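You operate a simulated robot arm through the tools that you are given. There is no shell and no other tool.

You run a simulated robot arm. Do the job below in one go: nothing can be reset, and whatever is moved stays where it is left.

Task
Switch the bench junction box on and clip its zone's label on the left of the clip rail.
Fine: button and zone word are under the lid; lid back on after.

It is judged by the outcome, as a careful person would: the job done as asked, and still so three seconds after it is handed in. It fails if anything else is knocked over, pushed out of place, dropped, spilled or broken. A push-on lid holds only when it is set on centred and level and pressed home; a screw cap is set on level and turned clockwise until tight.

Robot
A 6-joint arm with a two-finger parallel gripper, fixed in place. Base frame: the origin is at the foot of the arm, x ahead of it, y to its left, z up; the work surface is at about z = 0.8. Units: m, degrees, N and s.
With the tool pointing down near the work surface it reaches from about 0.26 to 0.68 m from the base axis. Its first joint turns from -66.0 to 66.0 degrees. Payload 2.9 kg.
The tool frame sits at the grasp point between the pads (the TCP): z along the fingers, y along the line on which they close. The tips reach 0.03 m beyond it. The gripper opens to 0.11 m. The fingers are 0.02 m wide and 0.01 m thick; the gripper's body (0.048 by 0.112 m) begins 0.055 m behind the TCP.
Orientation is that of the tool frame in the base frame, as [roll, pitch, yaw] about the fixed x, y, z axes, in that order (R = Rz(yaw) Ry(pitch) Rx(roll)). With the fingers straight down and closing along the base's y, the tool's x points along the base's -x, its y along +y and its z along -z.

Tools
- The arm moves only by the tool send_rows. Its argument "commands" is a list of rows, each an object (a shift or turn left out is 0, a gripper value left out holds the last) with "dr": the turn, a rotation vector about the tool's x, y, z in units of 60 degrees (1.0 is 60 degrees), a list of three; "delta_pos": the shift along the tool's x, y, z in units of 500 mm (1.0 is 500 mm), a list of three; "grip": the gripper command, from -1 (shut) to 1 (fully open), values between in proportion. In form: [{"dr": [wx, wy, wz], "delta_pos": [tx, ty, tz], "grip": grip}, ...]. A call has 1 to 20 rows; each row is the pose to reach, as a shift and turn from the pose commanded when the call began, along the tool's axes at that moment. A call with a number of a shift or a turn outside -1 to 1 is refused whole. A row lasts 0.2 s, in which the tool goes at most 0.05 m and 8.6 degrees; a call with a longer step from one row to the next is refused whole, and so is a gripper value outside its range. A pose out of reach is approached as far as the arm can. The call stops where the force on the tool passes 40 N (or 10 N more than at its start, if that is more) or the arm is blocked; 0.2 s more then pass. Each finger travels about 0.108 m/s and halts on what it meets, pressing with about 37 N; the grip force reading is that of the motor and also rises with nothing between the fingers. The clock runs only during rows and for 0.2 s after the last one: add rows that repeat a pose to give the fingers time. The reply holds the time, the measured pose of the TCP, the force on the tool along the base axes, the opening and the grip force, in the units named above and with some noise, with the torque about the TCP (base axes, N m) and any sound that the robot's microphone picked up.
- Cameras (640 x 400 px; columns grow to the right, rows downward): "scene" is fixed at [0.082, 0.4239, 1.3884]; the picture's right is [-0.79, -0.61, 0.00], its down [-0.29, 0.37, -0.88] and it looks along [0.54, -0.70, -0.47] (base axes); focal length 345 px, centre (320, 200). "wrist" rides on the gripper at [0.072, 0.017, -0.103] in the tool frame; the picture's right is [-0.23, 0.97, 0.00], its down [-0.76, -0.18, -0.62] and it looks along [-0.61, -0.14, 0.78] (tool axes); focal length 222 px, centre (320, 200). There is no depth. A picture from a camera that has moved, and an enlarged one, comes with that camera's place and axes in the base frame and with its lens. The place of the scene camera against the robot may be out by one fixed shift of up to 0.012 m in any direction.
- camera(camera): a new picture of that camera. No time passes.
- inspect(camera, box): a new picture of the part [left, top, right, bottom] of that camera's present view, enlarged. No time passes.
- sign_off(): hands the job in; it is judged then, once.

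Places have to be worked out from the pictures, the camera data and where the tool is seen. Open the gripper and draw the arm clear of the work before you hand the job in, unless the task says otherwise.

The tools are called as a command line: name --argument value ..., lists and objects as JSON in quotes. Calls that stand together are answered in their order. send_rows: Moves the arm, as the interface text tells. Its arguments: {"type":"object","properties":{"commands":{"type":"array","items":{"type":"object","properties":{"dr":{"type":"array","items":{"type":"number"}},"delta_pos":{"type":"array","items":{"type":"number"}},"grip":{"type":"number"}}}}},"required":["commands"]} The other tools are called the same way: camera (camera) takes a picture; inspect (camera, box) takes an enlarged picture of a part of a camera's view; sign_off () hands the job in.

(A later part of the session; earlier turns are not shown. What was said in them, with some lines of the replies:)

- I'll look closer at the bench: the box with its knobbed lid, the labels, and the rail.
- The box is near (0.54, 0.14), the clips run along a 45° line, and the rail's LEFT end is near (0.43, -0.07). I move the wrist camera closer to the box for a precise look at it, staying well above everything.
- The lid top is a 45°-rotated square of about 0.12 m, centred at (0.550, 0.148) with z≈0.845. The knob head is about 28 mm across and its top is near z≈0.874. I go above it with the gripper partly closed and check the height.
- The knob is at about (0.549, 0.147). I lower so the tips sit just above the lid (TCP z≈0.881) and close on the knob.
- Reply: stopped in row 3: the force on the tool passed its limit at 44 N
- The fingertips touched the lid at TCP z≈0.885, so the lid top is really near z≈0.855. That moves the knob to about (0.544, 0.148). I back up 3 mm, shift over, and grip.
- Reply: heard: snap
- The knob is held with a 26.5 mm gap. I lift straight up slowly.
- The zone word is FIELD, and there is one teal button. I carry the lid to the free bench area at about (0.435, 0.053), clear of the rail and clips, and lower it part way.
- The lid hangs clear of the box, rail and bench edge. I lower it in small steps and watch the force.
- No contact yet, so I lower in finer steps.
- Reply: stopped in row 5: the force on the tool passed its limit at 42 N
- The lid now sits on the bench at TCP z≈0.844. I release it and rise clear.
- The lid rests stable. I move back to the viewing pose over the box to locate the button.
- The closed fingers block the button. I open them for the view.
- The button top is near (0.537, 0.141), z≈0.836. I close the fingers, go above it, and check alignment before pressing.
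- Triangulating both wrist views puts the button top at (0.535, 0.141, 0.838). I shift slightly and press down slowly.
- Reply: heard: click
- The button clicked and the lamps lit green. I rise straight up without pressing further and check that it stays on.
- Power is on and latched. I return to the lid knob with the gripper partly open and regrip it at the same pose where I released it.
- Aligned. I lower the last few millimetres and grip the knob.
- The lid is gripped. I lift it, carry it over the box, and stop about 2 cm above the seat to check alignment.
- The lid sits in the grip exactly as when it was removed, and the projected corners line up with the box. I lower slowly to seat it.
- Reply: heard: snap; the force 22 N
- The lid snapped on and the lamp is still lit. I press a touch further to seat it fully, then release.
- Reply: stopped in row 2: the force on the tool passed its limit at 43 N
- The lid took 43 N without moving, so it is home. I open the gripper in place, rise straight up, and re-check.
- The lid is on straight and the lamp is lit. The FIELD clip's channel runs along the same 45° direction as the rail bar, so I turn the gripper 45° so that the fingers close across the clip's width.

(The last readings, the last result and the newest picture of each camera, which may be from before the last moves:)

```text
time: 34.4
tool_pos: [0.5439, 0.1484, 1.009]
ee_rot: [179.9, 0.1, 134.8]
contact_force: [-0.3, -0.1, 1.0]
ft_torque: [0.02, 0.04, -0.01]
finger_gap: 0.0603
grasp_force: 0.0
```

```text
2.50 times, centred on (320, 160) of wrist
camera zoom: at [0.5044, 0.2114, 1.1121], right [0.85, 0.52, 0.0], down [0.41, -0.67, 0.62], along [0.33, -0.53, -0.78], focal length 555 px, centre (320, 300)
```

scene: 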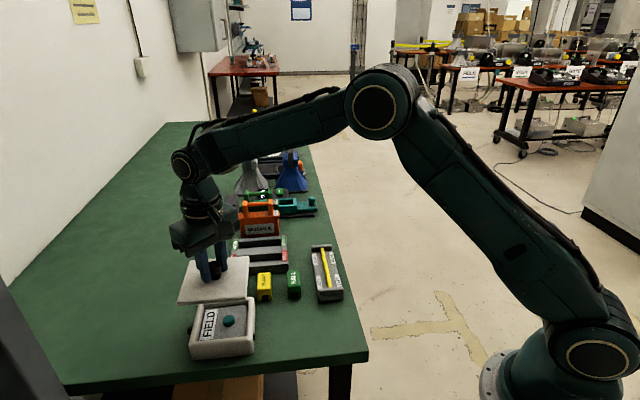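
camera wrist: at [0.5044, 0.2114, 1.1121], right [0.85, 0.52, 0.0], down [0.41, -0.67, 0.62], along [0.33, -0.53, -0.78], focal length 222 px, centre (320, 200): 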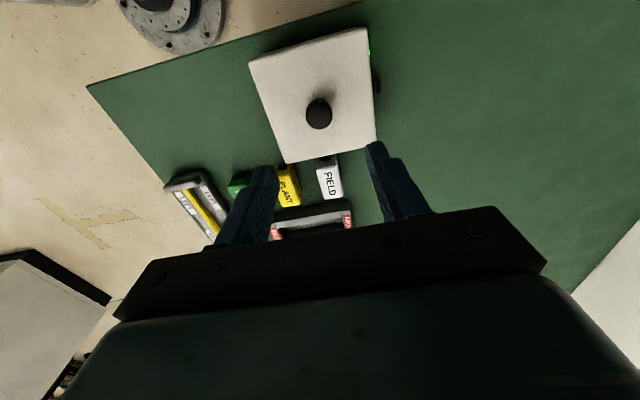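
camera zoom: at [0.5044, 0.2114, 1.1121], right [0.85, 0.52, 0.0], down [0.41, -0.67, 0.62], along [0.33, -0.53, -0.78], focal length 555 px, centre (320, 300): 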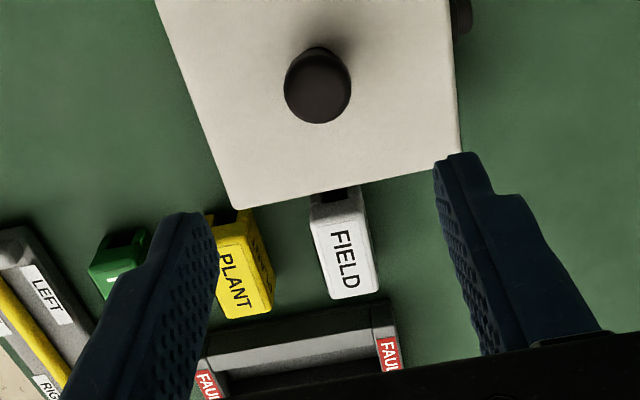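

FIELD's clip top triangulates to about (0.618, 0.062, 0.837). I move above it with a narrower opening (about 48 mm) for a close look.

send_rows --commands '[{"delta_pos": [-0.06, -0.003, 0.02], "grip": -0.12}, {"delta_pos": [-0.12, -0.007, 0.06]}, {"delta_pos": [-0.18, -0.01, 0.1]}, {"delta_pos": [-0.2262, -0.0127, 0.14]}, {"delta_pos": [-0.2262, -0.0127, 0.175]}, {"delta_pos": [-0.2262, -0.0127, 0.175]}]'

inspect --camera "wrist" --box '[230, 80, 410, 240]'

inspect --camera "scene" --box '[185, 220, 325, 330]'

```text
time: 35.8
tool_pos: [0.6189, 0.0622, 0.921]
ee_rot: [179.8, 0.1, 135.0]
contact_force: [-0.2, -0.7, -0.1]
ft_torque: [-0.03, 0.0, -0.01]
finger_gap: 0.0485
grasp_force: 0.1
```

```text
2.50 times, centred on (320, 160) of wrist
camera zoom: at [0.5797, 0.1271, 1.0251], right [0.85, 0.53, 0.0], down [0.41, -0.67, 0.62], along [0.33, -0.53, -0.78], focal length 555 px, centre (320, 300)
```

zoom: 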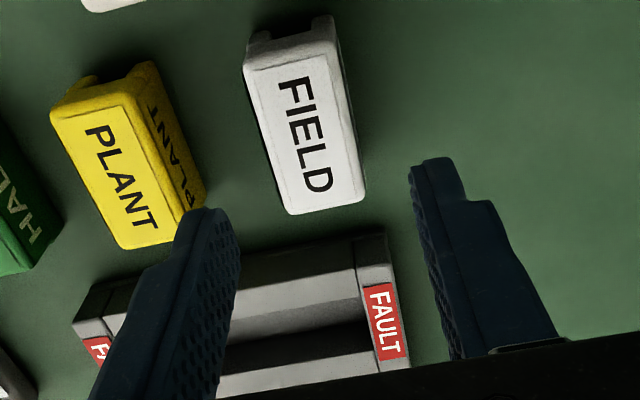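

```text
3.64 times, centred on (255, 275) of scene
camera zoom: at [0.082, 0.4239, 1.3884], right [-0.79, -0.61, 0.0], down [-0.29, 0.37, -0.88], along [0.54, -0.7, -0.47], focal length 1254 px, centre (556, -73)
```

zoom: 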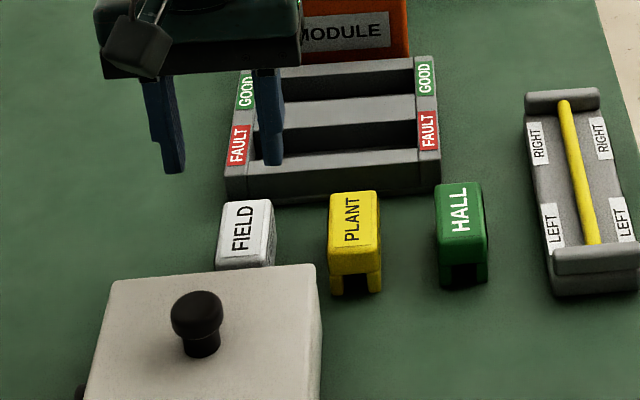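

FIELD's clip measures about 54 × 27 mm, centred at (0.617, 0.060), top z≈0.84, aligned at 45°. I shift 2 mm, descend to TCP z≈0.852, and close gently.

send_rows --commands '[{"delta_pos": [0, -0.0036, 0.05]}, {"delta_pos": [0, -0.0036, 0.1]}, {"delta_pos": [-0.001, -0.0036, 0.136]}, {"delta_pos": [-0.001, -0.0036, 0.136]}]'

inspect --camera "wrist" --box '[230, 80, 410, 240]'

inspect --camera "scene" --box '[185, 220, 325, 330]'

```text
time: 36.8
tool_pos: [0.6173, 0.0621, 0.8533]
ee_rot: [179.8, 0.2, 134.9]
contact_force: [0.3, 0.2, -1.2]
ft_torque: [-0.02, -0.01, 0.01]
finger_gap: 0.0488
grasp_force: 0.2
```

```text
2.50 times, centred on (320, 160) of wrist
camera zoom: at [0.579, 0.1258, 0.9561], right [0.85, 0.53, 0.0], down [0.41, -0.67, 0.62], along [0.33, -0.53, -0.78], focal length 555 px, centre (320, 300)
```

zoom: 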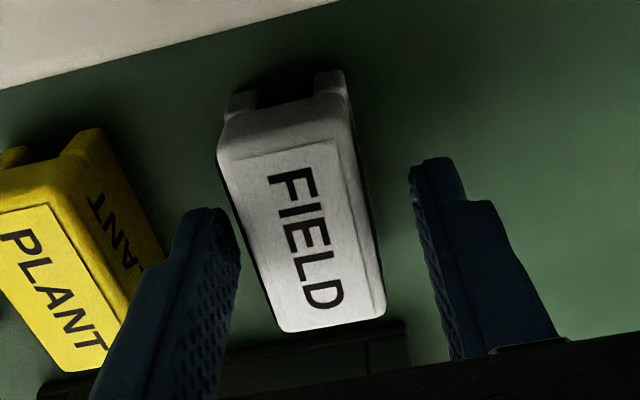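

```text
3.64 times, centred on (255, 275) of scene
camera zoom: at [0.082, 0.4239, 1.3884], right [-0.79, -0.61, 0.0], down [-0.29, 0.37, -0.88], along [0.54, -0.7, -0.47], focal length 1254 px, centre (556, -73)
```

zoom: 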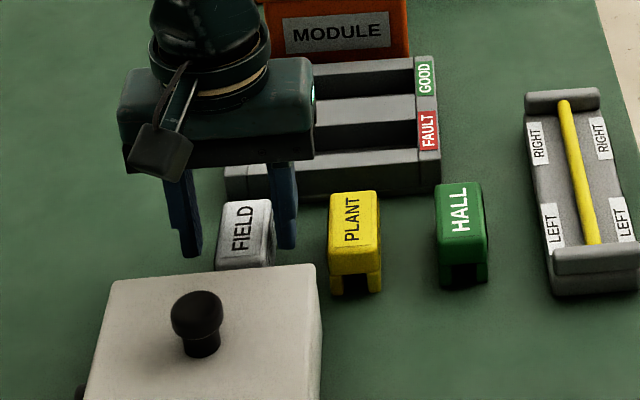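

The fingers straddle the clip with clearance on both sides. I close on it.

send_rows --commands '[{"grip": -0.4}, {"grip": -0.6}, {"grip": -1}, {"grip": -1}, {"grip": -1}]'

inspect --camera "wrist" --box '[230, 80, 410, 240]'

```text
time: 38.0
tool_pos: [0.6178, 0.0615, 0.8529]
ee_rot: [179.9, 0.1, 134.8]
contact_force: [-0.4, 1.0, -0.2]
ft_torque: [-0.05, 0.02, 0.01]
finger_gap: 0.0305
grasp_force: 36.8
```

```text
2.50 times, centred on (320, 160) of wrist
camera zoom: at [0.5789, 0.1258, 0.9563], right [0.85, 0.53, 0.0], down [0.41, -0.67, 0.62], along [0.33, -0.53, -0.78], focal length 555 px, centre (320, 300)
```

zoom: 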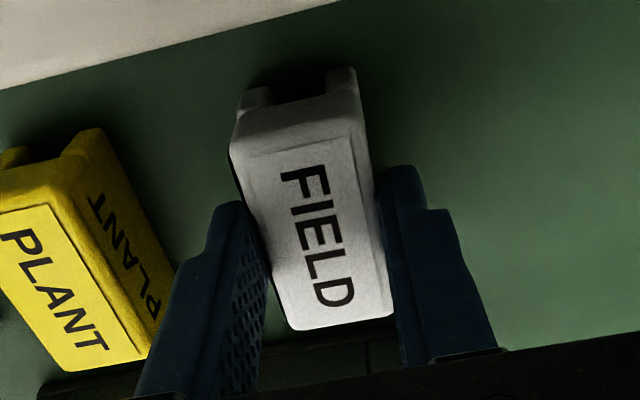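

Gripped at 30.5 mm. I lift the clip straight up, then carry it high over to a viewing pose near the rail's LEFT end.

send_rows --commands '[{"delta_pos": [0, 0, -0.03]}, {"delta_pos": [0, 0, -0.1]}, {"delta_pos": [0, 0, -0.18]}, {"delta_pos": [0, 0, -0.254]}, {"delta_pos": [0.035, -0.078, -0.254]}, {"delta_pos": [0.073, -0.162, -0.254]}, {"delta_pos": [0.111, -0.246, -0.254]}, {"delta_pos": [0.149, -0.33, -0.254]}, {"delta_pos": [0.188, -0.417, -0.254]}, {"delta_pos": [0.188, -0.417, -0.254]}]'

camera --camera "wrist"

camera --camera "scene"

```text
time: 40.1
tool_pos: [0.4038, -0.0195, 0.9795]
ee_rot: [179.8, 0.2, 134.9]
contact_force: [0.5, 0.7, -0.5]
ft_torque: [-0.02, 0.01, 0.0]
finger_gap: 0.0309
grasp_force: 36.6
```

```text
taken
camera wrist: at [0.3643, 0.0445, 1.0826], right [0.85, 0.53, 0.0], down [0.41, -0.66, 0.62], along [0.33, -0.53, -0.78], focal length 222 px, centre (320, 200)
```

wrist: 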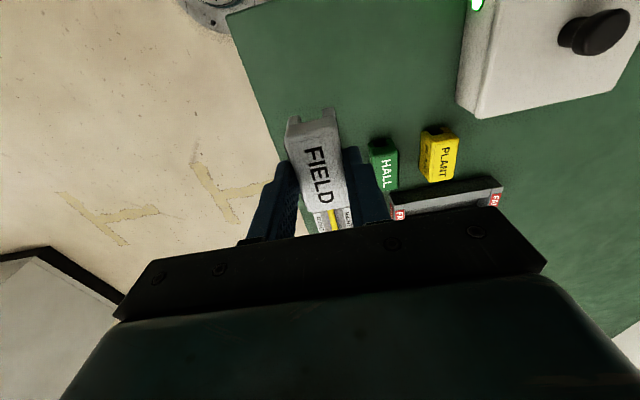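

```text
taken
```

scene: 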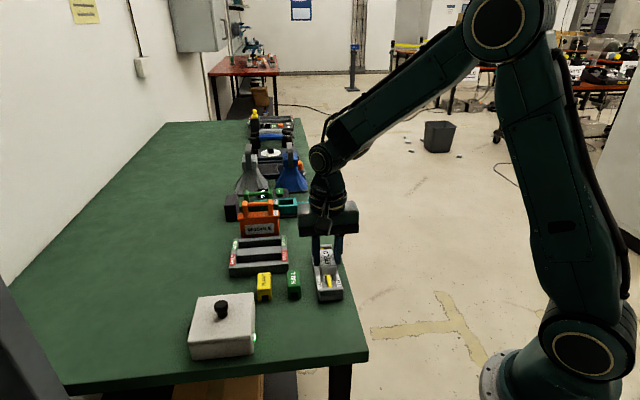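

The held clip hides the rail in this view. I shift sideways so the rail shows to the left of the gripper.

send_rows --commands '[{"delta_pos": [-0.03, 0.06, 0]}, {"delta_pos": [-0.06, 0.12, 0]}, {"delta_pos": [-0.1, 0.18, 0]}, {"delta_pos": [-0.14, 0.24, 0]}, {"delta_pos": [-0.14, 0.24, 0]}]'

camera --camera "wrist"

inspect --camera "wrist" --box '[140, 60, 300, 200]'

inspect --camera "scene" --box '[290, 230, 360, 310]'

```text
time: 41.4
tool_pos: [0.5406, 0.0153, 0.9813]
ee_rot: [179.9, 0.1, 134.8]
contact_force: [-0.3, -0.7, -1.0]
ft_torque: [-0.05, 0.0, 0.0]
finger_gap: 0.0308
grasp_force: 37.0
```

```text
taken
camera wrist: at [0.5005, 0.0796, 1.0839], right [0.85, 0.53, 0.0], down [0.41, -0.67, 0.62], along [0.33, -0.53, -0.78], focal length 222 px, centre (320, 200)
```

wrist: 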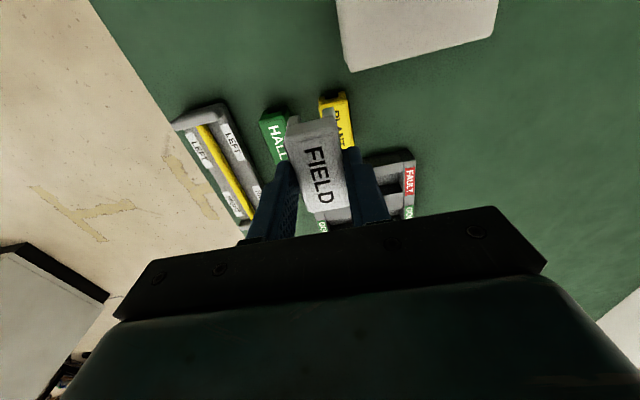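

```text
2.86 times, centred on (220, 130) of wrist
camera zoom: at [0.5005, 0.0796, 1.0839], right [0.85, 0.53, 0.0], down [0.41, -0.67, 0.62], along [0.33, -0.53, -0.78], focal length 635 px, centre (606, 400)
```

zoom: 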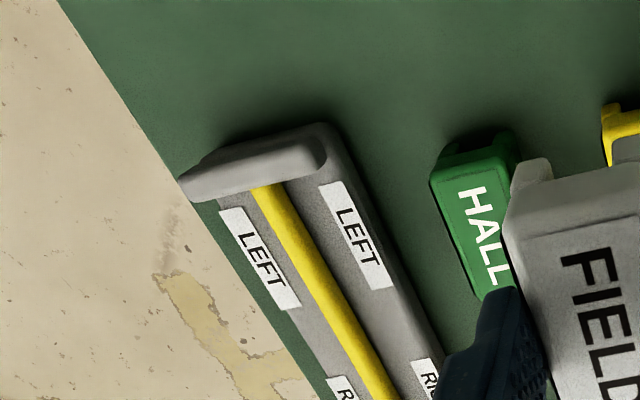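

```text
5.00 times, centred on (325, 270) of scene
camera zoom: at [0.082, 0.4239, 1.3884], right [-0.79, -0.61, 0.0], down [-0.29, 0.37, -0.88], along [0.54, -0.7, -0.47], focal length 1724 px, centre (295, -150)
```

zoom: 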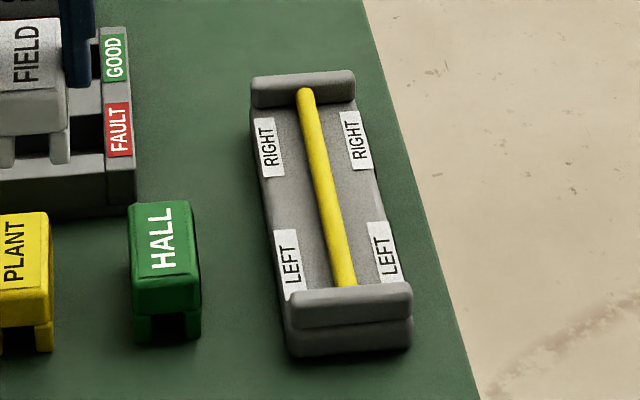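

I take a second, lower view of the rail so I can triangulate its bar height and position accurately.

send_rows --commands '[{"delta_pos": [-0.03, -0.02, 0.06]}, {"delta_pos": [-0.06, -0.04, 0.12]}, {"delta_pos": [-0.06, -0.04, 0.12]}, {"delta_pos": [-0.06, -0.04, 0.12]}]'

inspect --camera "wrist" --box '[100, 20, 300, 190]'

```text
time: 42.4
tool_pos: [0.5451, -0.0193, 0.9197]
ee_rot: [180.0, 0.1, 134.9]
contact_force: [0.9, -0.2, -0.1]
ft_torque: [-0.02, -0.03, 0.01]
finger_gap: 0.0303
grasp_force: 37.0
```

```text
2.35 times, centred on (200, 105) of wrist
camera zoom: at [0.5062, 0.0444, 1.0232], right [0.85, 0.53, 0.0], down [0.41, -0.66, 0.62], along [0.33, -0.53, -0.78], focal length 523 px, centre (602, 424)
```

zoom: 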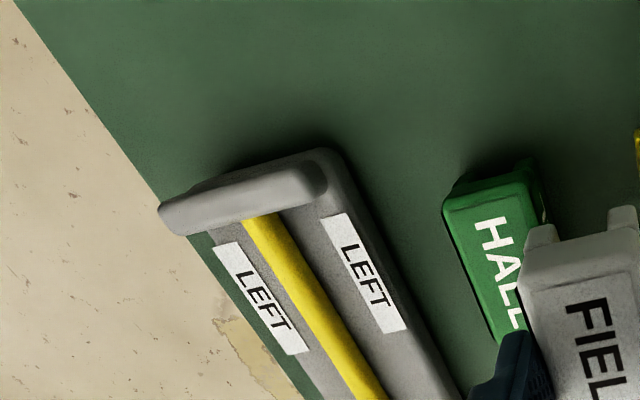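

For a wide-baseline triangulation I view the rail from its other side, passing over it with good clearance.

send_rows --commands '[{"delta_pos": [0, 0, -0.06]}, {"delta_pos": [0, -0.09, -0.06]}, {"delta_pos": [0, -0.18, -0.06]}, {"delta_pos": [0, -0.27, -0.06]}, {"delta_pos": [0, -0.36, -0.06]}, {"delta_pos": [0, -0.44, -0.06]}, {"delta_pos": [0, -0.44, -0.06]}, {"delta_pos": [0, -0.44, -0.06]}]'

camera --camera "wrist"

inspect --camera "wrist" --box '[330, 60, 530, 210]'

```text
time: 44.1
tool_pos: [0.3895, -0.1753, 0.9496]
ee_rot: [179.8, 0.1, 134.9]
contact_force: [-0.6, 0.5, 0.5]
ft_torque: [-0.01, 0.01, 0.0]
finger_gap: 0.0304
grasp_force: 36.8
```

```text
taken
camera wrist: at [0.3499, -0.1119, 1.0529], right [0.85, 0.53, 0.0], down [0.41, -0.66, 0.62], along [0.33, -0.53, -0.78], focal length 222 px, centre (320, 200)
```

wrist: 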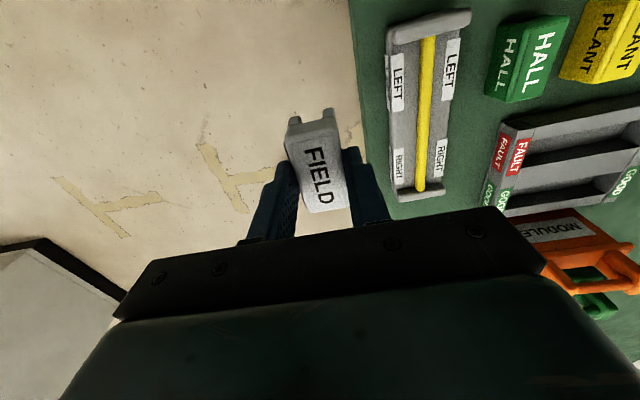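

```text
2.67 times, centred on (430, 135) of wrist
camera zoom: at [0.3499, -0.1119, 1.0529], right [0.85, 0.53, 0.0], down [0.41, -0.66, 0.62], along [0.33, -0.53, -0.78], focal length 592 px, centre (27, 373)
```

zoom: 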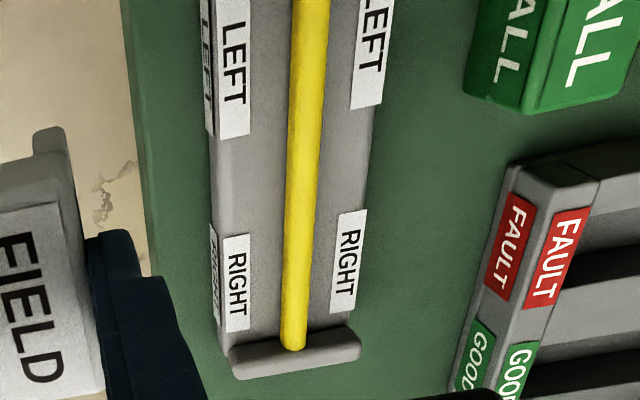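

inspect --camera "wrist" --box '[370, 0, 490, 120]'

```text
3.33 times, centred on (430, 60) of wrist
camera zoom: at [0.3499, -0.1119, 1.0529], right [0.85, 0.53, 0.0], down [0.41, -0.66, 0.62], along [0.33, -0.53, -0.78], focal length 740 px, centre (-47, 667)
```

zoom: 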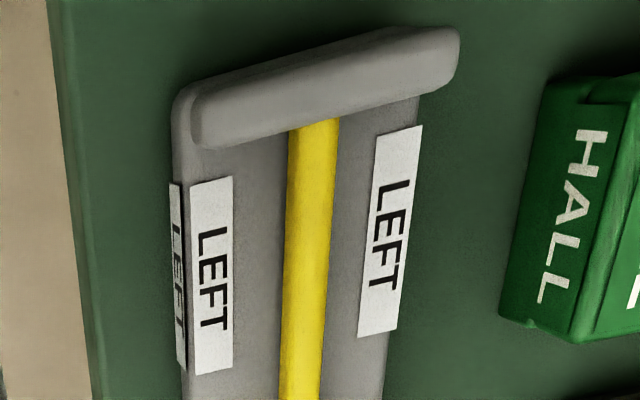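

The bar axis comes out at p≈(along-rail), q≈0.2535 in the 45° frame, z≈0.828, with the LEFT label spanning p 0.365–0.413. I check how the clip sits in the fingers before placing.

inspect --camera "wrist" --box '[250, 90, 400, 230]'

inspect --camera "scene" --box '[280, 190, 400, 300]'

```text
2.86 times, centred on (325, 160) of wrist
camera zoom: at [0.3499, -0.1119, 1.0529], right [0.85, 0.53, 0.0], down [0.41, -0.66, 0.62], along [0.33, -0.53, -0.78], focal length 635 px, centre (306, 314)
```

zoom: 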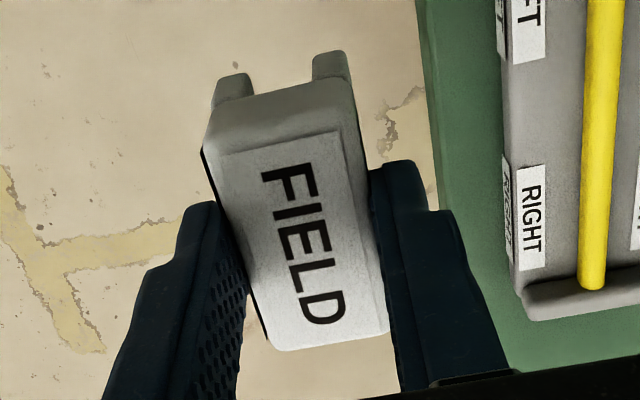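

```text
3.64 times, centred on (340, 245) of scene
camera zoom: at [0.082, 0.4239, 1.3884], right [-0.79, -0.61, 0.0], down [-0.29, 0.37, -0.88], along [0.54, -0.7, -0.47], focal length 1254 px, centre (247, 36)
```

zoom: 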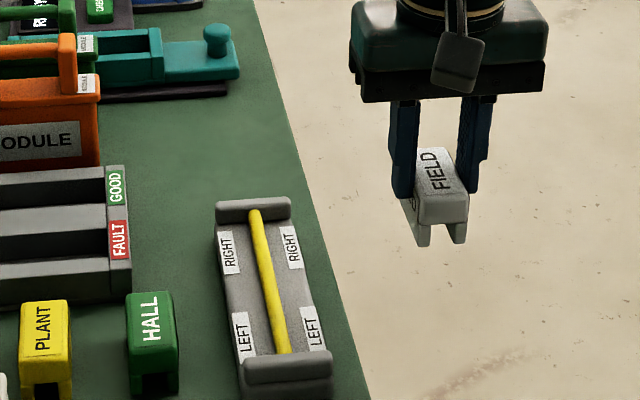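

The clip is centred in the fingers. I move above the LEFT position and descend until its legs are just above the bar.

send_rows --commands '[{"delta_pos": [0.006, 0.07, 0]}, {"delta_pos": [0.012, 0.14, 0]}, {"delta_pos": [0.017, 0.2032, 0]}, {"delta_pos": [0.017, 0.2032, 0]}, {"delta_pos": [0.017, 0.2032, 0.05]}, {"delta_pos": [0.017, 0.2032, 0.09]}, {"delta_pos": [0.017, 0.2032, 0.09]}, {"delta_pos": [0.017, 0.2032, 0.09]}]'

inspect --camera "scene" --box '[290, 220, 370, 310]'

inspect --camera "wrist" --box '[220, 60, 420, 230]'

```text
time: 46.0
tool_pos: [0.4559, -0.0976, 0.9034]
ee_rot: [180.0, 0.1, 134.9]
contact_force: [-0.3, -0.4, -2.1]
ft_torque: [-0.01, -0.05, -0.02]
finger_gap: 0.0305
grasp_force: 37.5
```

```text
4.44 times, centred on (330, 265) of scene
camera zoom: at [0.082, 0.4239, 1.3884], right [-0.79, -0.61, 0.0], down [-0.29, 0.37, -0.88], along [0.54, -0.7, -0.47], focal length 1533 px, centre (276, -89)
```

zoom: 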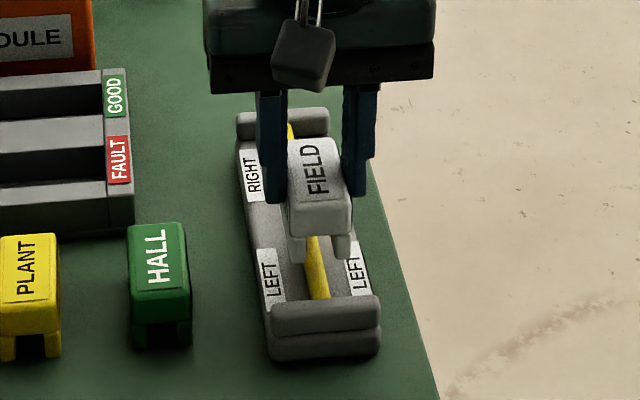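

```text
2.35 times, centred on (320, 145) of wrist
camera zoom: at [0.4165, -0.0337, 1.0075], right [0.85, 0.53, 0.0], down [0.41, -0.67, 0.62], along [0.33, -0.53, -0.78], focal length 523 px, centre (320, 329)
```

zoom: 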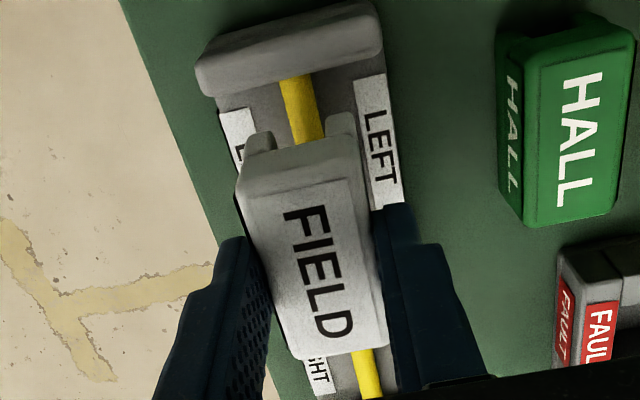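

Both sides look aligned from the wrist view, with the bar centred between the legs to within 1 mm. I double-check at higher zoom from both cameras.

inspect --camera "scene" --box '[312, 250, 352, 300]'

inspect --camera "wrist" --box '[270, 60, 380, 150]'

```text
8.00 times, centred on (332, 275) of scene
camera zoom: at [0.082, 0.4239, 1.3884], right [-0.79, -0.61, 0.0], down [-0.29, 0.37, -0.88], along [0.54, -0.7, -0.47], focal length 2759 px, centre (224, -400)
```

zoom: 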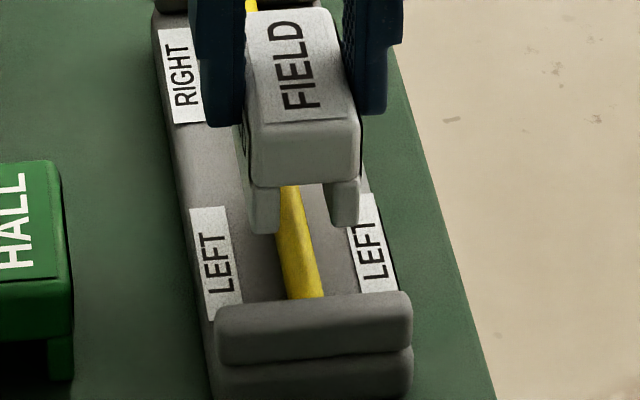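

```text
4.44 times, centred on (325, 105) of wrist
camera zoom: at [0.4165, -0.0337, 1.0075], right [0.85, 0.53, 0.0], down [0.41, -0.67, 0.62], along [0.33, -0.53, -0.78], focal length 987 px, centre (298, 622)
```

zoom: 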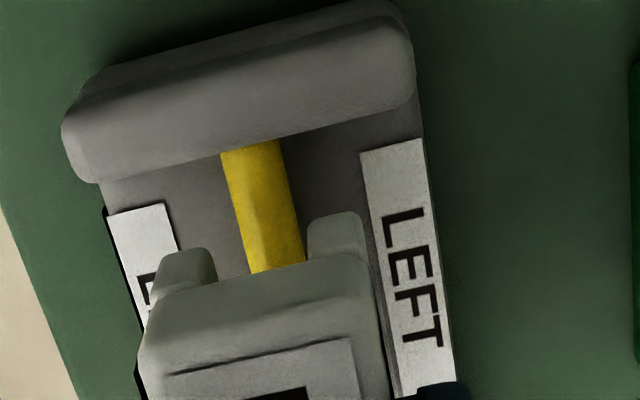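

Comparing both views, the clip sits about 1 mm toward +q relative to the bar. I correct by 1 mm and press down slowly, listening for the snap.

send_rows --commands '[{"delta_pos": [0, -0.002, 0.0]}, {"delta_pos": [0, -0.002, 0.016]}, {"delta_pos": [0, -0.002, 0.028]}, {"delta_pos": [0, -0.002, 0.034]}, {"delta_pos": [0, -0.002, 0.04]}, {"delta_pos": [0, -0.002, 0.045]}, {"delta_pos": [0, -0.002, 0.05]}, {"delta_pos": [0, -0.002, 0.055]}, {"delta_pos": [0, -0.002, 0.055]}]'

inspect --camera "scene" --box '[307, 245, 357, 305]'

```text
time: 48.0
tool_pos: [0.4548, -0.0982, 0.8779]
ee_rot: [179.9, 0.2, 134.9]
contact_force: [0.8, 0.7, -0.5]
ft_torque: [-0.01, 0.01, 0.01]
finger_gap: 0.0308
grasp_force: 37.1
```

```text
6.67 times, centred on (332, 275) of scene
camera zoom: at [0.082, 0.4239, 1.3884], right [-0.79, -0.61, 0.0], down [-0.29, 0.37, -0.88], along [0.54, -0.7, -0.47], focal length 2299 px, centre (240, -300)
```

zoom: 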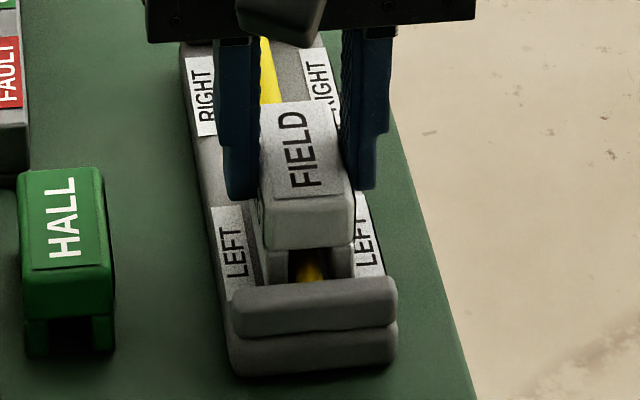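

The legs straddle the bar without contact yet. I continue in 1 mm steps.

send_rows --commands '[{"delta_pos": [0, 0, 0.003]}, {"delta_pos": [0, 0, 0.006]}, {"delta_pos": [0, 0, 0.008]}, {"delta_pos": [0, 0, 0.01]}, {"delta_pos": [0, 0, 0.012]}, {"delta_pos": [0, 0, 0.014]}, {"delta_pos": [0, 0, 0.016]}]'

inspect --camera "scene" --box '[307, 245, 357, 305]'

```text
time: 49.5
tool_pos: [0.4555, -0.0984, 0.8715]
ee_rot: [179.8, 0.3, 134.9]
contact_force: [-7.4, -0.5, 34.6]
ft_torque: [-0.09, 0.26, -0.03]
finger_gap: 0.0309
grasp_force: 37.1
```

```text
6.67 times, centred on (332, 275) of scene
camera zoom: at [0.0813, 0.424, 1.3884], right [-0.79, -0.61, 0.0], down [-0.29, 0.37, -0.88], along [0.54, -0.7, -0.47], focal length 2299 px, centre (240, -300)
```

zoom: 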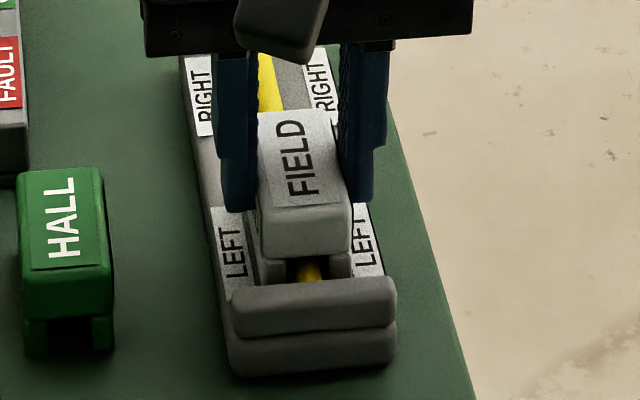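

Force rose to about 35 N with no snap heard. I zoom in to see whether the bar has reached the slot's ceiling.

inspect --camera "scene" --box '[322, 272, 346, 294]'

inspect --camera "wrist" --box '[260, 50, 380, 160]'

```text
16.00 times, centred on (334, 283) of scene
camera zoom: at [0.0813, 0.424, 1.3884], right [-0.79, -0.61, 0.0], down [-0.29, 0.37, -0.88], along [0.54, -0.7, -0.47], focal length 5517 px, centre (96, -1128)
```

zoom: 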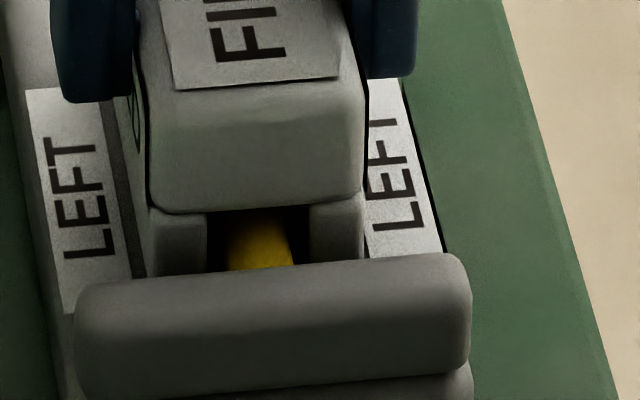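

```text
3.64 times, centred on (320, 105) of wrist
camera zoom: at [0.4161, -0.0341, 0.9737], right [0.85, 0.53, 0.01], down [0.41, -0.66, 0.63], along [0.33, -0.53, -0.78], focal length 808 px, centre (320, 546)
```

zoom: 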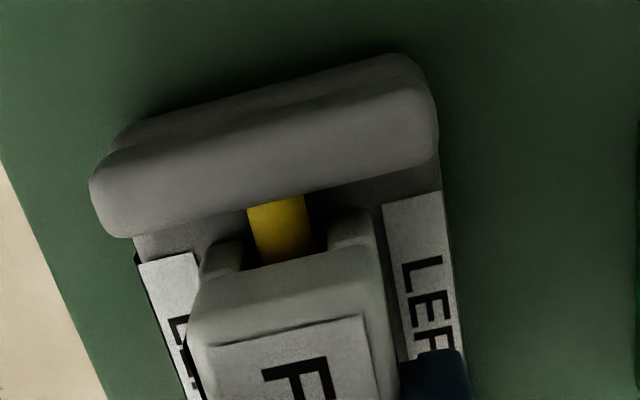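

The bar is centred in the slot. I press a bit more for the snap.

send_rows --commands '[{"delta_pos": [0, 0, 0.002]}, {"delta_pos": [0, 0, 0.004]}, {"delta_pos": [0, 0, 0.006]}, {"delta_pos": [0, 0, 0.006]}]'

inspect --camera "scene" --box '[307, 245, 357, 305]'

```text
time: 50.5
tool_pos: [0.4553, -0.0988, 0.8686]
ee_rot: [179.7, 0.3, 134.9]
contact_force: [-1.4, -4.1, 33.9]
ft_torque: [-0.24, 0.07, -0.02]
finger_gap: 0.0306
grasp_force: 36.9
```

```text
6.67 times, centred on (332, 275) of scene
camera zoom: at [0.0815, 0.4239, 1.3884], right [-0.79, -0.61, 0.0], down [-0.29, 0.37, -0.88], along [0.54, -0.7, -0.47], focal length 2299 px, centre (240, -300)
```

zoom: 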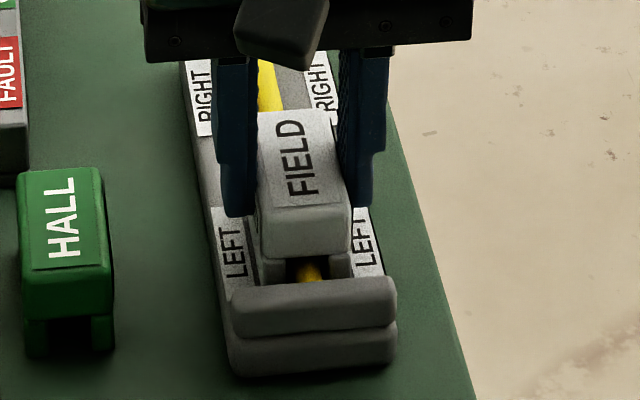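

The clip bottomed out at about 34 N and the fingers slipped slightly on it. I ease off, release it, and rise to look at how it sits.

send_rows --commands '[{"delta_pos": [0, 0, -0.004]}, {"delta_pos": [0, 0, -0.006], "grip": -0.35}, {"delta_pos": [0, 0, -0.006], "grip": -0.25}, {"delta_pos": [0, 0, -0.006], "grip": -0.25}, {"delta_pos": [0, 0, -0.04]}, {"delta_pos": [0, 0, -0.1]}, {"delta_pos": [0, 0, -0.16]}, {"delta_pos": [0, 0, -0.16]}]'

inspect --camera "scene" --box '[302, 240, 362, 310]'

inspect --camera "wrist" --box '[240, 60, 400, 210]'

```text
time: 52.4
tool_pos: [0.4544, -0.0972, 0.9469]
ee_rot: [179.8, 0.2, 134.9]
contact_force: [0.3, -1.4, 0.7]
ft_torque: [-0.01, 0.06, -0.01]
finger_gap: 0.0416
grasp_force: 0.0
```

```text
5.71 times, centred on (332, 275) of scene
camera zoom: at [0.082, 0.4239, 1.3884], right [-0.79, -0.61, 0.0], down [-0.29, 0.37, -0.88], along [0.54, -0.7, -0.47], focal length 1970 px, centre (251, -229)
```

zoom: 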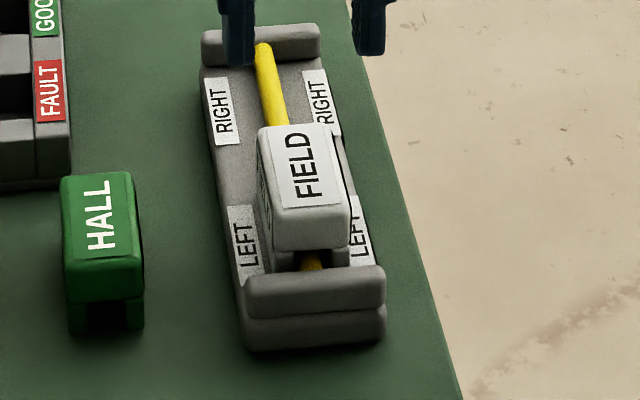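

```text
2.67 times, centred on (320, 135) of wrist
camera zoom: at [0.4157, -0.0335, 1.0498], right [0.85, 0.53, 0.0], down [0.41, -0.67, 0.62], along [0.33, -0.53, -0.78], focal length 592 px, centre (320, 373)
```

zoom: 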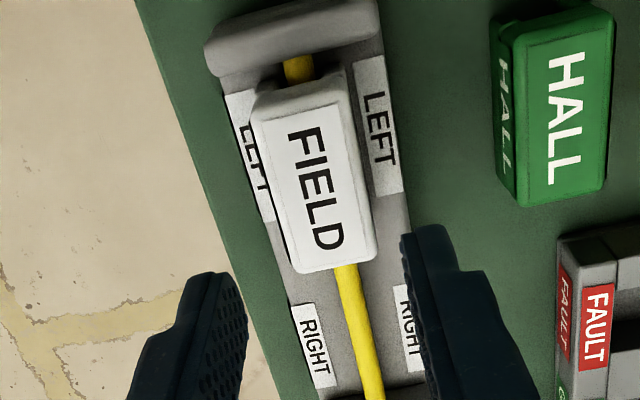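

The clip sits straight over the bar at LEFT. To make sure it's fully clipped, I close the fingers and press down on the middle of its top.

send_rows --commands '[{"grip": -1}, {"grip": -1}, {"grip": -1}, {"delta_pos": [-0.004, 0, 0.05]}, {"delta_pos": [-0.004, 0, 0.09]}, {"delta_pos": [-0.004, 0, 0.1]}, {"delta_pos": [-0.004, 0, 0.105]}, {"delta_pos": [-0.004, 0, 0.11]}, {"delta_pos": [-0.004, 0, 0.115]}, {"delta_pos": [-0.004, 0, 0.12]}, {"delta_pos": [-0.004, 0, 0.125]}, {"delta_pos": [-0.004, 0, 0.13]}, {"delta_pos": [-0.004, 0, 0.135]}]'

inspect --camera "scene" --box '[302, 240, 362, 310]'

```text
time: 54.8
tool_pos: [0.4579, -0.0994, 0.8872]
ee_rot: [179.7, 0.3, 135.0]
contact_force: [-1.8, 0.2, 8.6]
ft_torque: [0.02, 0.08, -0.01]
finger_gap: 0.0
grasp_force: 36.4
stopped in row 12: the force on the tool passed its limit at 46 N (the readings are from after the stop); the commanded pose is now the measured one
```

```text
5.71 times, centred on (332, 275) of scene
camera zoom: at [0.0818, 0.4239, 1.3884], right [-0.79, -0.61, 0.0], down [-0.29, 0.37, -0.88], along [0.54, -0.7, -0.47], focal length 1970 px, centre (251, -229)
```

zoom: 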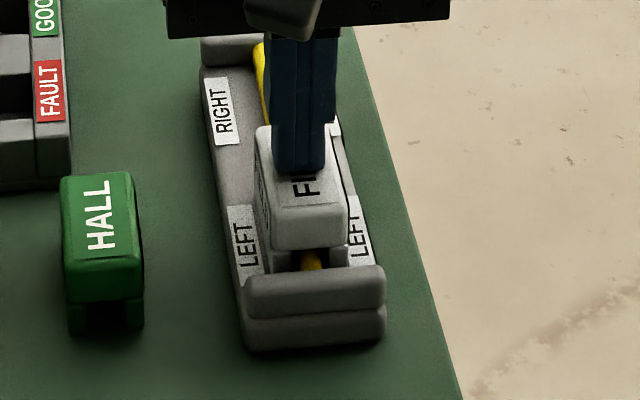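

It took 46 N without further travel, so it's bottomed on the rail. I rise and look from the side to check for any gap under the clip.

send_rows --commands '[{"delta_pos": [0, 0, -0.04]}, {"delta_pos": [0, 0, -0.1]}, {"delta_pos": [0, 0.06, -0.12]}, {"delta_pos": [0, 0.13, -0.12]}, {"delta_pos": [0, 0.2, -0.1]}, {"delta_pos": [0, 0.26, -0.08]}, {"delta_pos": [0, 0.26, -0.08]}]'

camera --camera "wrist"

inspect --camera "wrist" --box '[120, 60, 260, 190]'

inspect --camera "scene" --box '[317, 265, 351, 295]'

```text
time: 56.4
tool_pos: [0.5493, -0.0054, 0.9286]
ee_rot: [179.7, 0.3, 135.0]
contact_force: [0.2, 0.3, 0.1]
ft_torque: [-0.01, 0.02, 0.0]
finger_gap: 0.0
grasp_force: 37.5
```

```text
taken
camera wrist: at [0.5095, 0.0576, 1.0308], right [0.85, 0.53, 0.01], down [0.41, -0.66, 0.63], along [0.33, -0.53, -0.78], focal length 222 px, centre (320, 200)
```

wrist: 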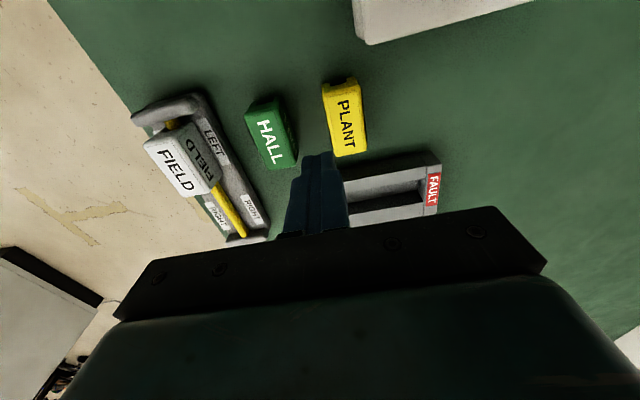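

```text
3.08 times, centred on (190, 125) of wrist
camera zoom: at [0.5095, 0.0576, 1.0308], right [0.85, 0.53, 0.01], down [0.41, -0.66, 0.63], along [0.33, -0.53, -0.78], focal length 684 px, centre (720, 431)
```

zoom: 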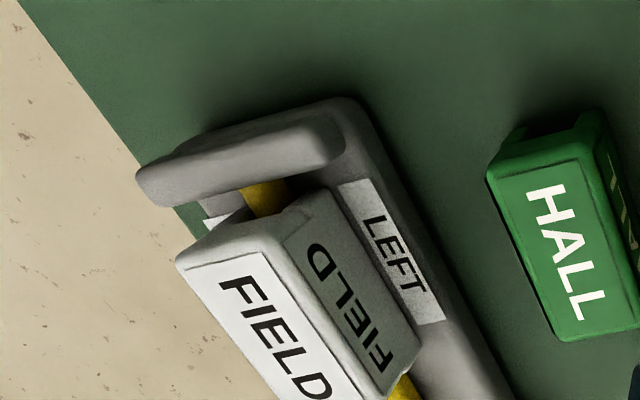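

```text
13.33 times, centred on (334, 280) of scene
camera zoom: at [0.082, 0.4239, 1.3884], right [-0.79, -0.61, 0.0], down [-0.29, 0.37, -0.88], along [0.54, -0.7, -0.47], focal length 4598 px, centre (133, -867)
```

zoom: 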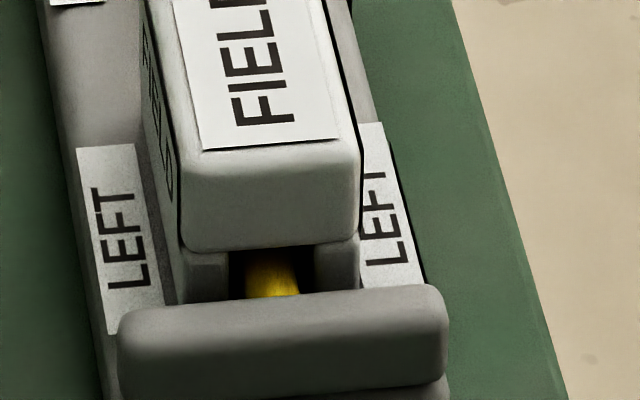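

It looks seated with its legs on the rail base. As a check, I'll regrip it lightly and try a small 2–3 mm tug to see whether it's retained.

send_rows --commands '[{"delta_pos": [0, 0, -0.04]}, {"delta_pos": [0.002, -0.09, -0.04], "grip": -0.5}, {"delta_pos": [0.004, -0.18, -0.04], "grip": -0.2}, {"delta_pos": [0.006, -0.26, -0.04], "grip": -0.2}, {"delta_pos": [0.006, -0.26, -0.04]}, {"delta_pos": [0.006, -0.26, 0.04]}, {"delta_pos": [0.006, -0.26, 0.09]}, {"delta_pos": [0.006, -0.26, 0.1]}, {"delta_pos": [0.006, -0.26, 0.1]}]'

inspect --camera "wrist" --box '[230, 60, 410, 230]'

```text
time: 58.4
tool_pos: [0.4565, -0.0963, 0.8759]
ee_rot: [179.7, 0.4, 134.9]
contact_force: [0.4, -0.5, 0.0]
ft_torque: [0.0, -0.03, 0.03]
finger_gap: 0.0438
grasp_force: 0.0
```

```text
2.35 times, centred on (320, 145) of wrist
camera zoom: at [0.4155, -0.0325, 0.9798], right [0.85, 0.53, 0.01], down [0.41, -0.66, 0.63], along [0.33, -0.53, -0.78], focal length 523 px, centre (320, 329)
```

zoom: 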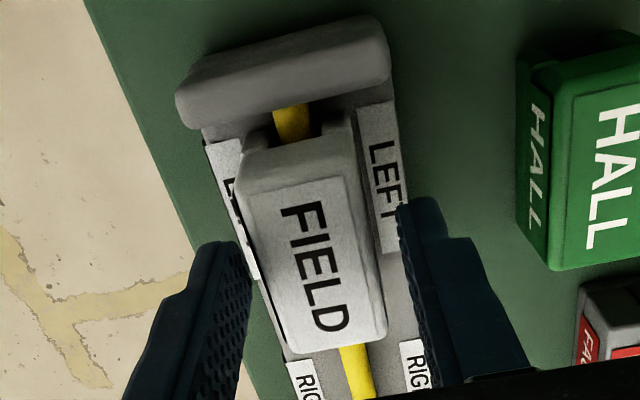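

The fingers straddle it evenly. I close and raise 1.5 mm, reading the force.

send_rows --commands '[{"grip": -0.6}, {"grip": -1}, {"grip": -1}, {"grip": -1}, {"delta_pos": [0, 0, -0.0015]}, {"delta_pos": [0, 0, -0.003]}]'

inspect --camera "scene" --box '[317, 265, 351, 295]'

```text
time: 59.8
tool_pos: [0.4566, -0.0968, 0.8778]
ee_rot: [179.7, 0.2, 134.9]
contact_force: [-0.2, -0.2, 0.4]
ft_torque: [0.02, -0.01, 0.05]
finger_gap: 0.0306
grasp_force: 37.4
```

```text
13.33 times, centred on (334, 280) of scene
camera zoom: at [0.082, 0.4239, 1.3884], right [-0.79, -0.61, 0.0], down [-0.29, 0.37, -0.88], along [0.54, -0.7, -0.47], focal length 4598 px, centre (133, -867)
```

zoom: 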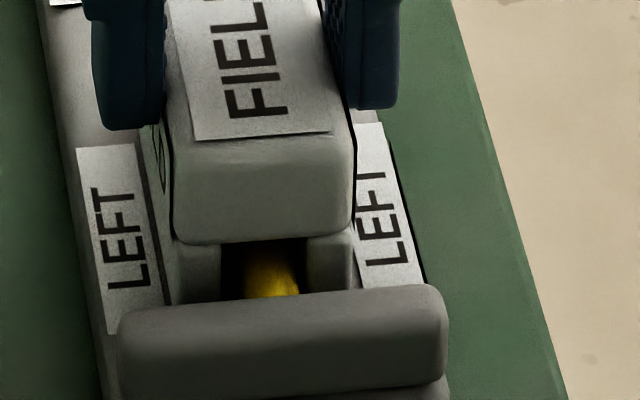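

The clip lifts freely, so it's a loose drop-on fit over the bar, with no retention. Gripping nudged it about 1.4 mm toward +q. I re-centre it on the bar and press it back down.

send_rows --commands '[{"delta_pos": [0, -0.0028, 0]}, {"delta_pos": [0, -0.0028, 0]}, {"delta_pos": [0, -0.0028, 0.003]}, {"delta_pos": [0, -0.0028, 0.005]}, {"delta_pos": [0, -0.0028, 0.007]}, {"delta_pos": [0, -0.0028, 0.009]}, {"delta_pos": [0, -0.0028, 0.011]}]'

inspect --camera "scene" --box '[317, 265, 351, 295]'

```text
time: 61.4
tool_pos: [0.455, -0.0968, 0.8736]
ee_rot: [179.6, 0.4, 134.9]
contact_force: [-7.0, -0.3, 35.0]
ft_torque: [-0.09, 0.23, -0.02]
finger_gap: 0.0307
grasp_force: 36.7
```

```text
13.33 times, centred on (334, 280) of scene
camera zoom: at [0.0814, 0.424, 1.3884], right [-0.79, -0.61, 0.0], down [-0.29, 0.37, -0.88], along [0.54, -0.7, -0.47], focal length 4598 px, centre (133, -867)
```

zoom: 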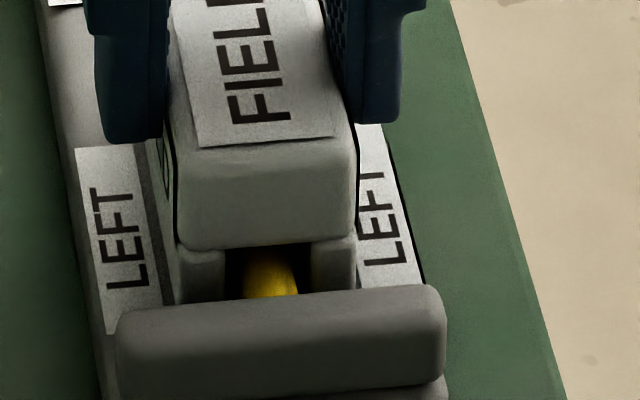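

It's centred and bottomed again at 35 N. I ease the pressure, open the fingers, and rise straight up.

send_rows --commands '[{"delta_pos": [0, 0, -0.004]}, {"delta_pos": [0, 0, -0.004], "grip": -0.35}, {"delta_pos": [0, 0, -0.004], "grip": -0.22}, {"delta_pos": [0, 0, -0.004], "grip": -0.22}, {"delta_pos": [0, 0, -0.04]}, {"delta_pos": [0, 0, -0.1]}, {"delta_pos": [0, 0, -0.18]}, {"delta_pos": [0, 0, -0.26]}, {"delta_pos": [0, 0, -0.26]}]'

inspect --camera "scene" --box '[302, 240, 362, 310]'

inspect --camera "wrist" --box '[240, 60, 400, 210]'

```text
time: 63.4
tool_pos: [0.4541, -0.0984, 1.0041]
ee_rot: [179.7, 0.3, 134.9]
contact_force: [0.3, -0.9, -0.2]
ft_torque: [0.02, -0.01, 0.01]
finger_gap: 0.0427
grasp_force: 0.0
```

```text
5.71 times, centred on (332, 275) of scene
camera zoom: at [0.082, 0.4239, 1.3884], right [-0.79, -0.61, 0.0], down [-0.29, 0.37, -0.88], along [0.54, -0.7, -0.47], focal length 1970 px, centre (251, -229)
```

zoom: 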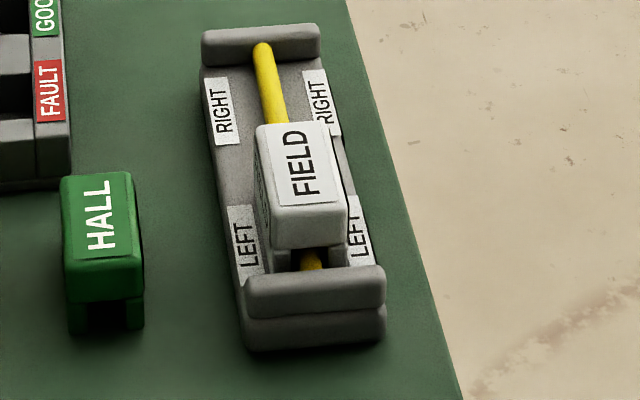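

```text
2.67 times, centred on (320, 135) of wrist
camera zoom: at [0.4135, -0.0339, 1.1064], right [0.85, 0.53, 0.01], down [0.41, -0.66, 0.63], along [0.33, -0.53, -0.78], focal length 592 px, centre (320, 373)
```

zoom: 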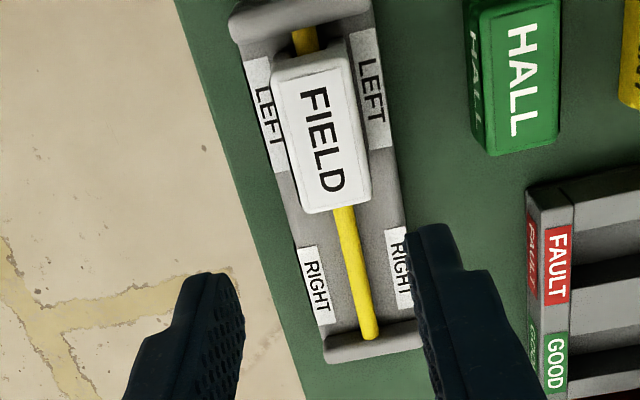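

The FIELD clip sits straight on the bar between the LEFT marks. I open the gripper, draw up clear, and check the whole bench.

send_rows --commands '[{"delta_pos": [0, 0, -0.08], "grip": 0.4}, {"delta_pos": [0, 0, -0.16], "grip": 1}, {"delta_pos": [0, 0, -0.24]}, {"delta_pos": [0, 0, -0.3]}, {"delta_pos": [0, 0, -0.3]}, {"delta_pos": [0, 0, -0.3]}]'

camera --camera "scene"

inspect --camera "scene" --box '[175, 265, 315, 370]'

inspect --camera "scene" --box '[210, 100, 350, 240]'

camera --camera "wrist"

```text
time: 64.8
tool_pos: [0.4525, -0.0974, 1.1531]
ee_rot: [179.7, 0.4, 134.9]
contact_force: [-0.2, -0.3, -0.5]
ft_torque: [-0.02, 0.0, -0.06]
finger_gap: 0.1099
grasp_force: 0.0
```

```text
taken
```

scene: 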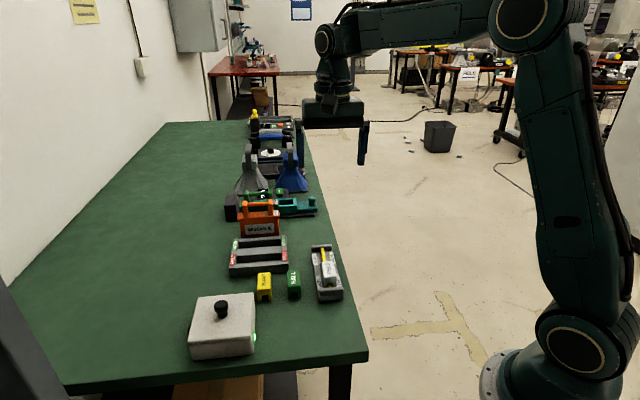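

```text
3.81 times, centred on (245, 318) of scene
camera zoom: at [0.082, 0.4239, 1.3884], right [-0.79, -0.61, 0.0], down [-0.29, 0.37, -0.88], along [0.54, -0.7, -0.47], focal length 1314 px, centre (606, -248)
```

zoom: 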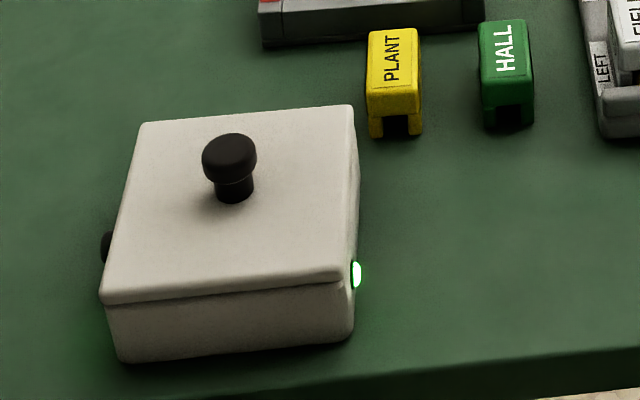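

```text
2.86 times, centred on (280, 170) of scene
camera zoom: at [0.082, 0.4239, 1.3884], right [-0.79, -0.61, 0.0], down [-0.29, 0.37, -0.88], along [0.54, -0.7, -0.47], focal length 985 px, centre (434, 286)
```

zoom: 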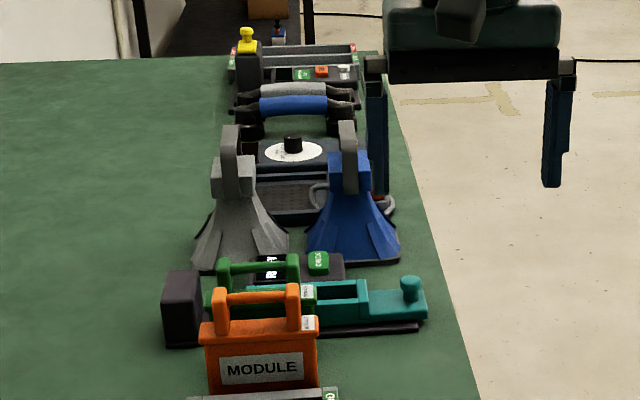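

```text
taken
camera wrist: at [0.4136, -0.0344, 1.2565], right [0.85, 0.53, 0.01], down [0.41, -0.66, 0.63], along [0.33, -0.53, -0.78], focal length 222 px, centre (320, 200)
```

wrist: 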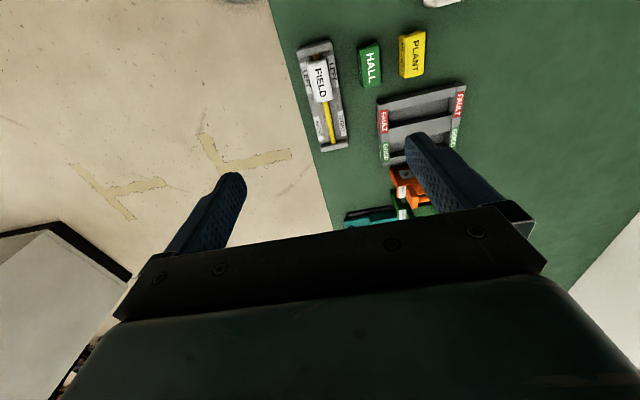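

The lid is back exactly where it started, the lamp is lit, and FIELD sits at the rail's LEFT. Everything else is undisturbed and the arm is clear with the gripper open, so I hand the job in.

sign_off

```text
The job is handed in.
```

The junction box is switched on, its lid is back on, and its zone's label, FIELD, is on the rail between the LEFT marks. I've handed the job in. The handed-in reply gave no verdict, so what follows is from my own checks.

- **Box:** I pressed the button once and heard a click. The lamp on the side of the box was still lit in the last pictures.
- **Lid:** It snapped on, took a firm press without moving, and sits where it did at the start.
- **Label:** The FIELD clip sits straight over the bar and bottomed out when pressed. I heard no snap, and a small tug lifted it freely, so it rests on the bar rather than gripping it. I re-centred it and pressed it back down.

The other items on the bench look undisturbed in the final pictures. The arm is clear and the gripper is open.
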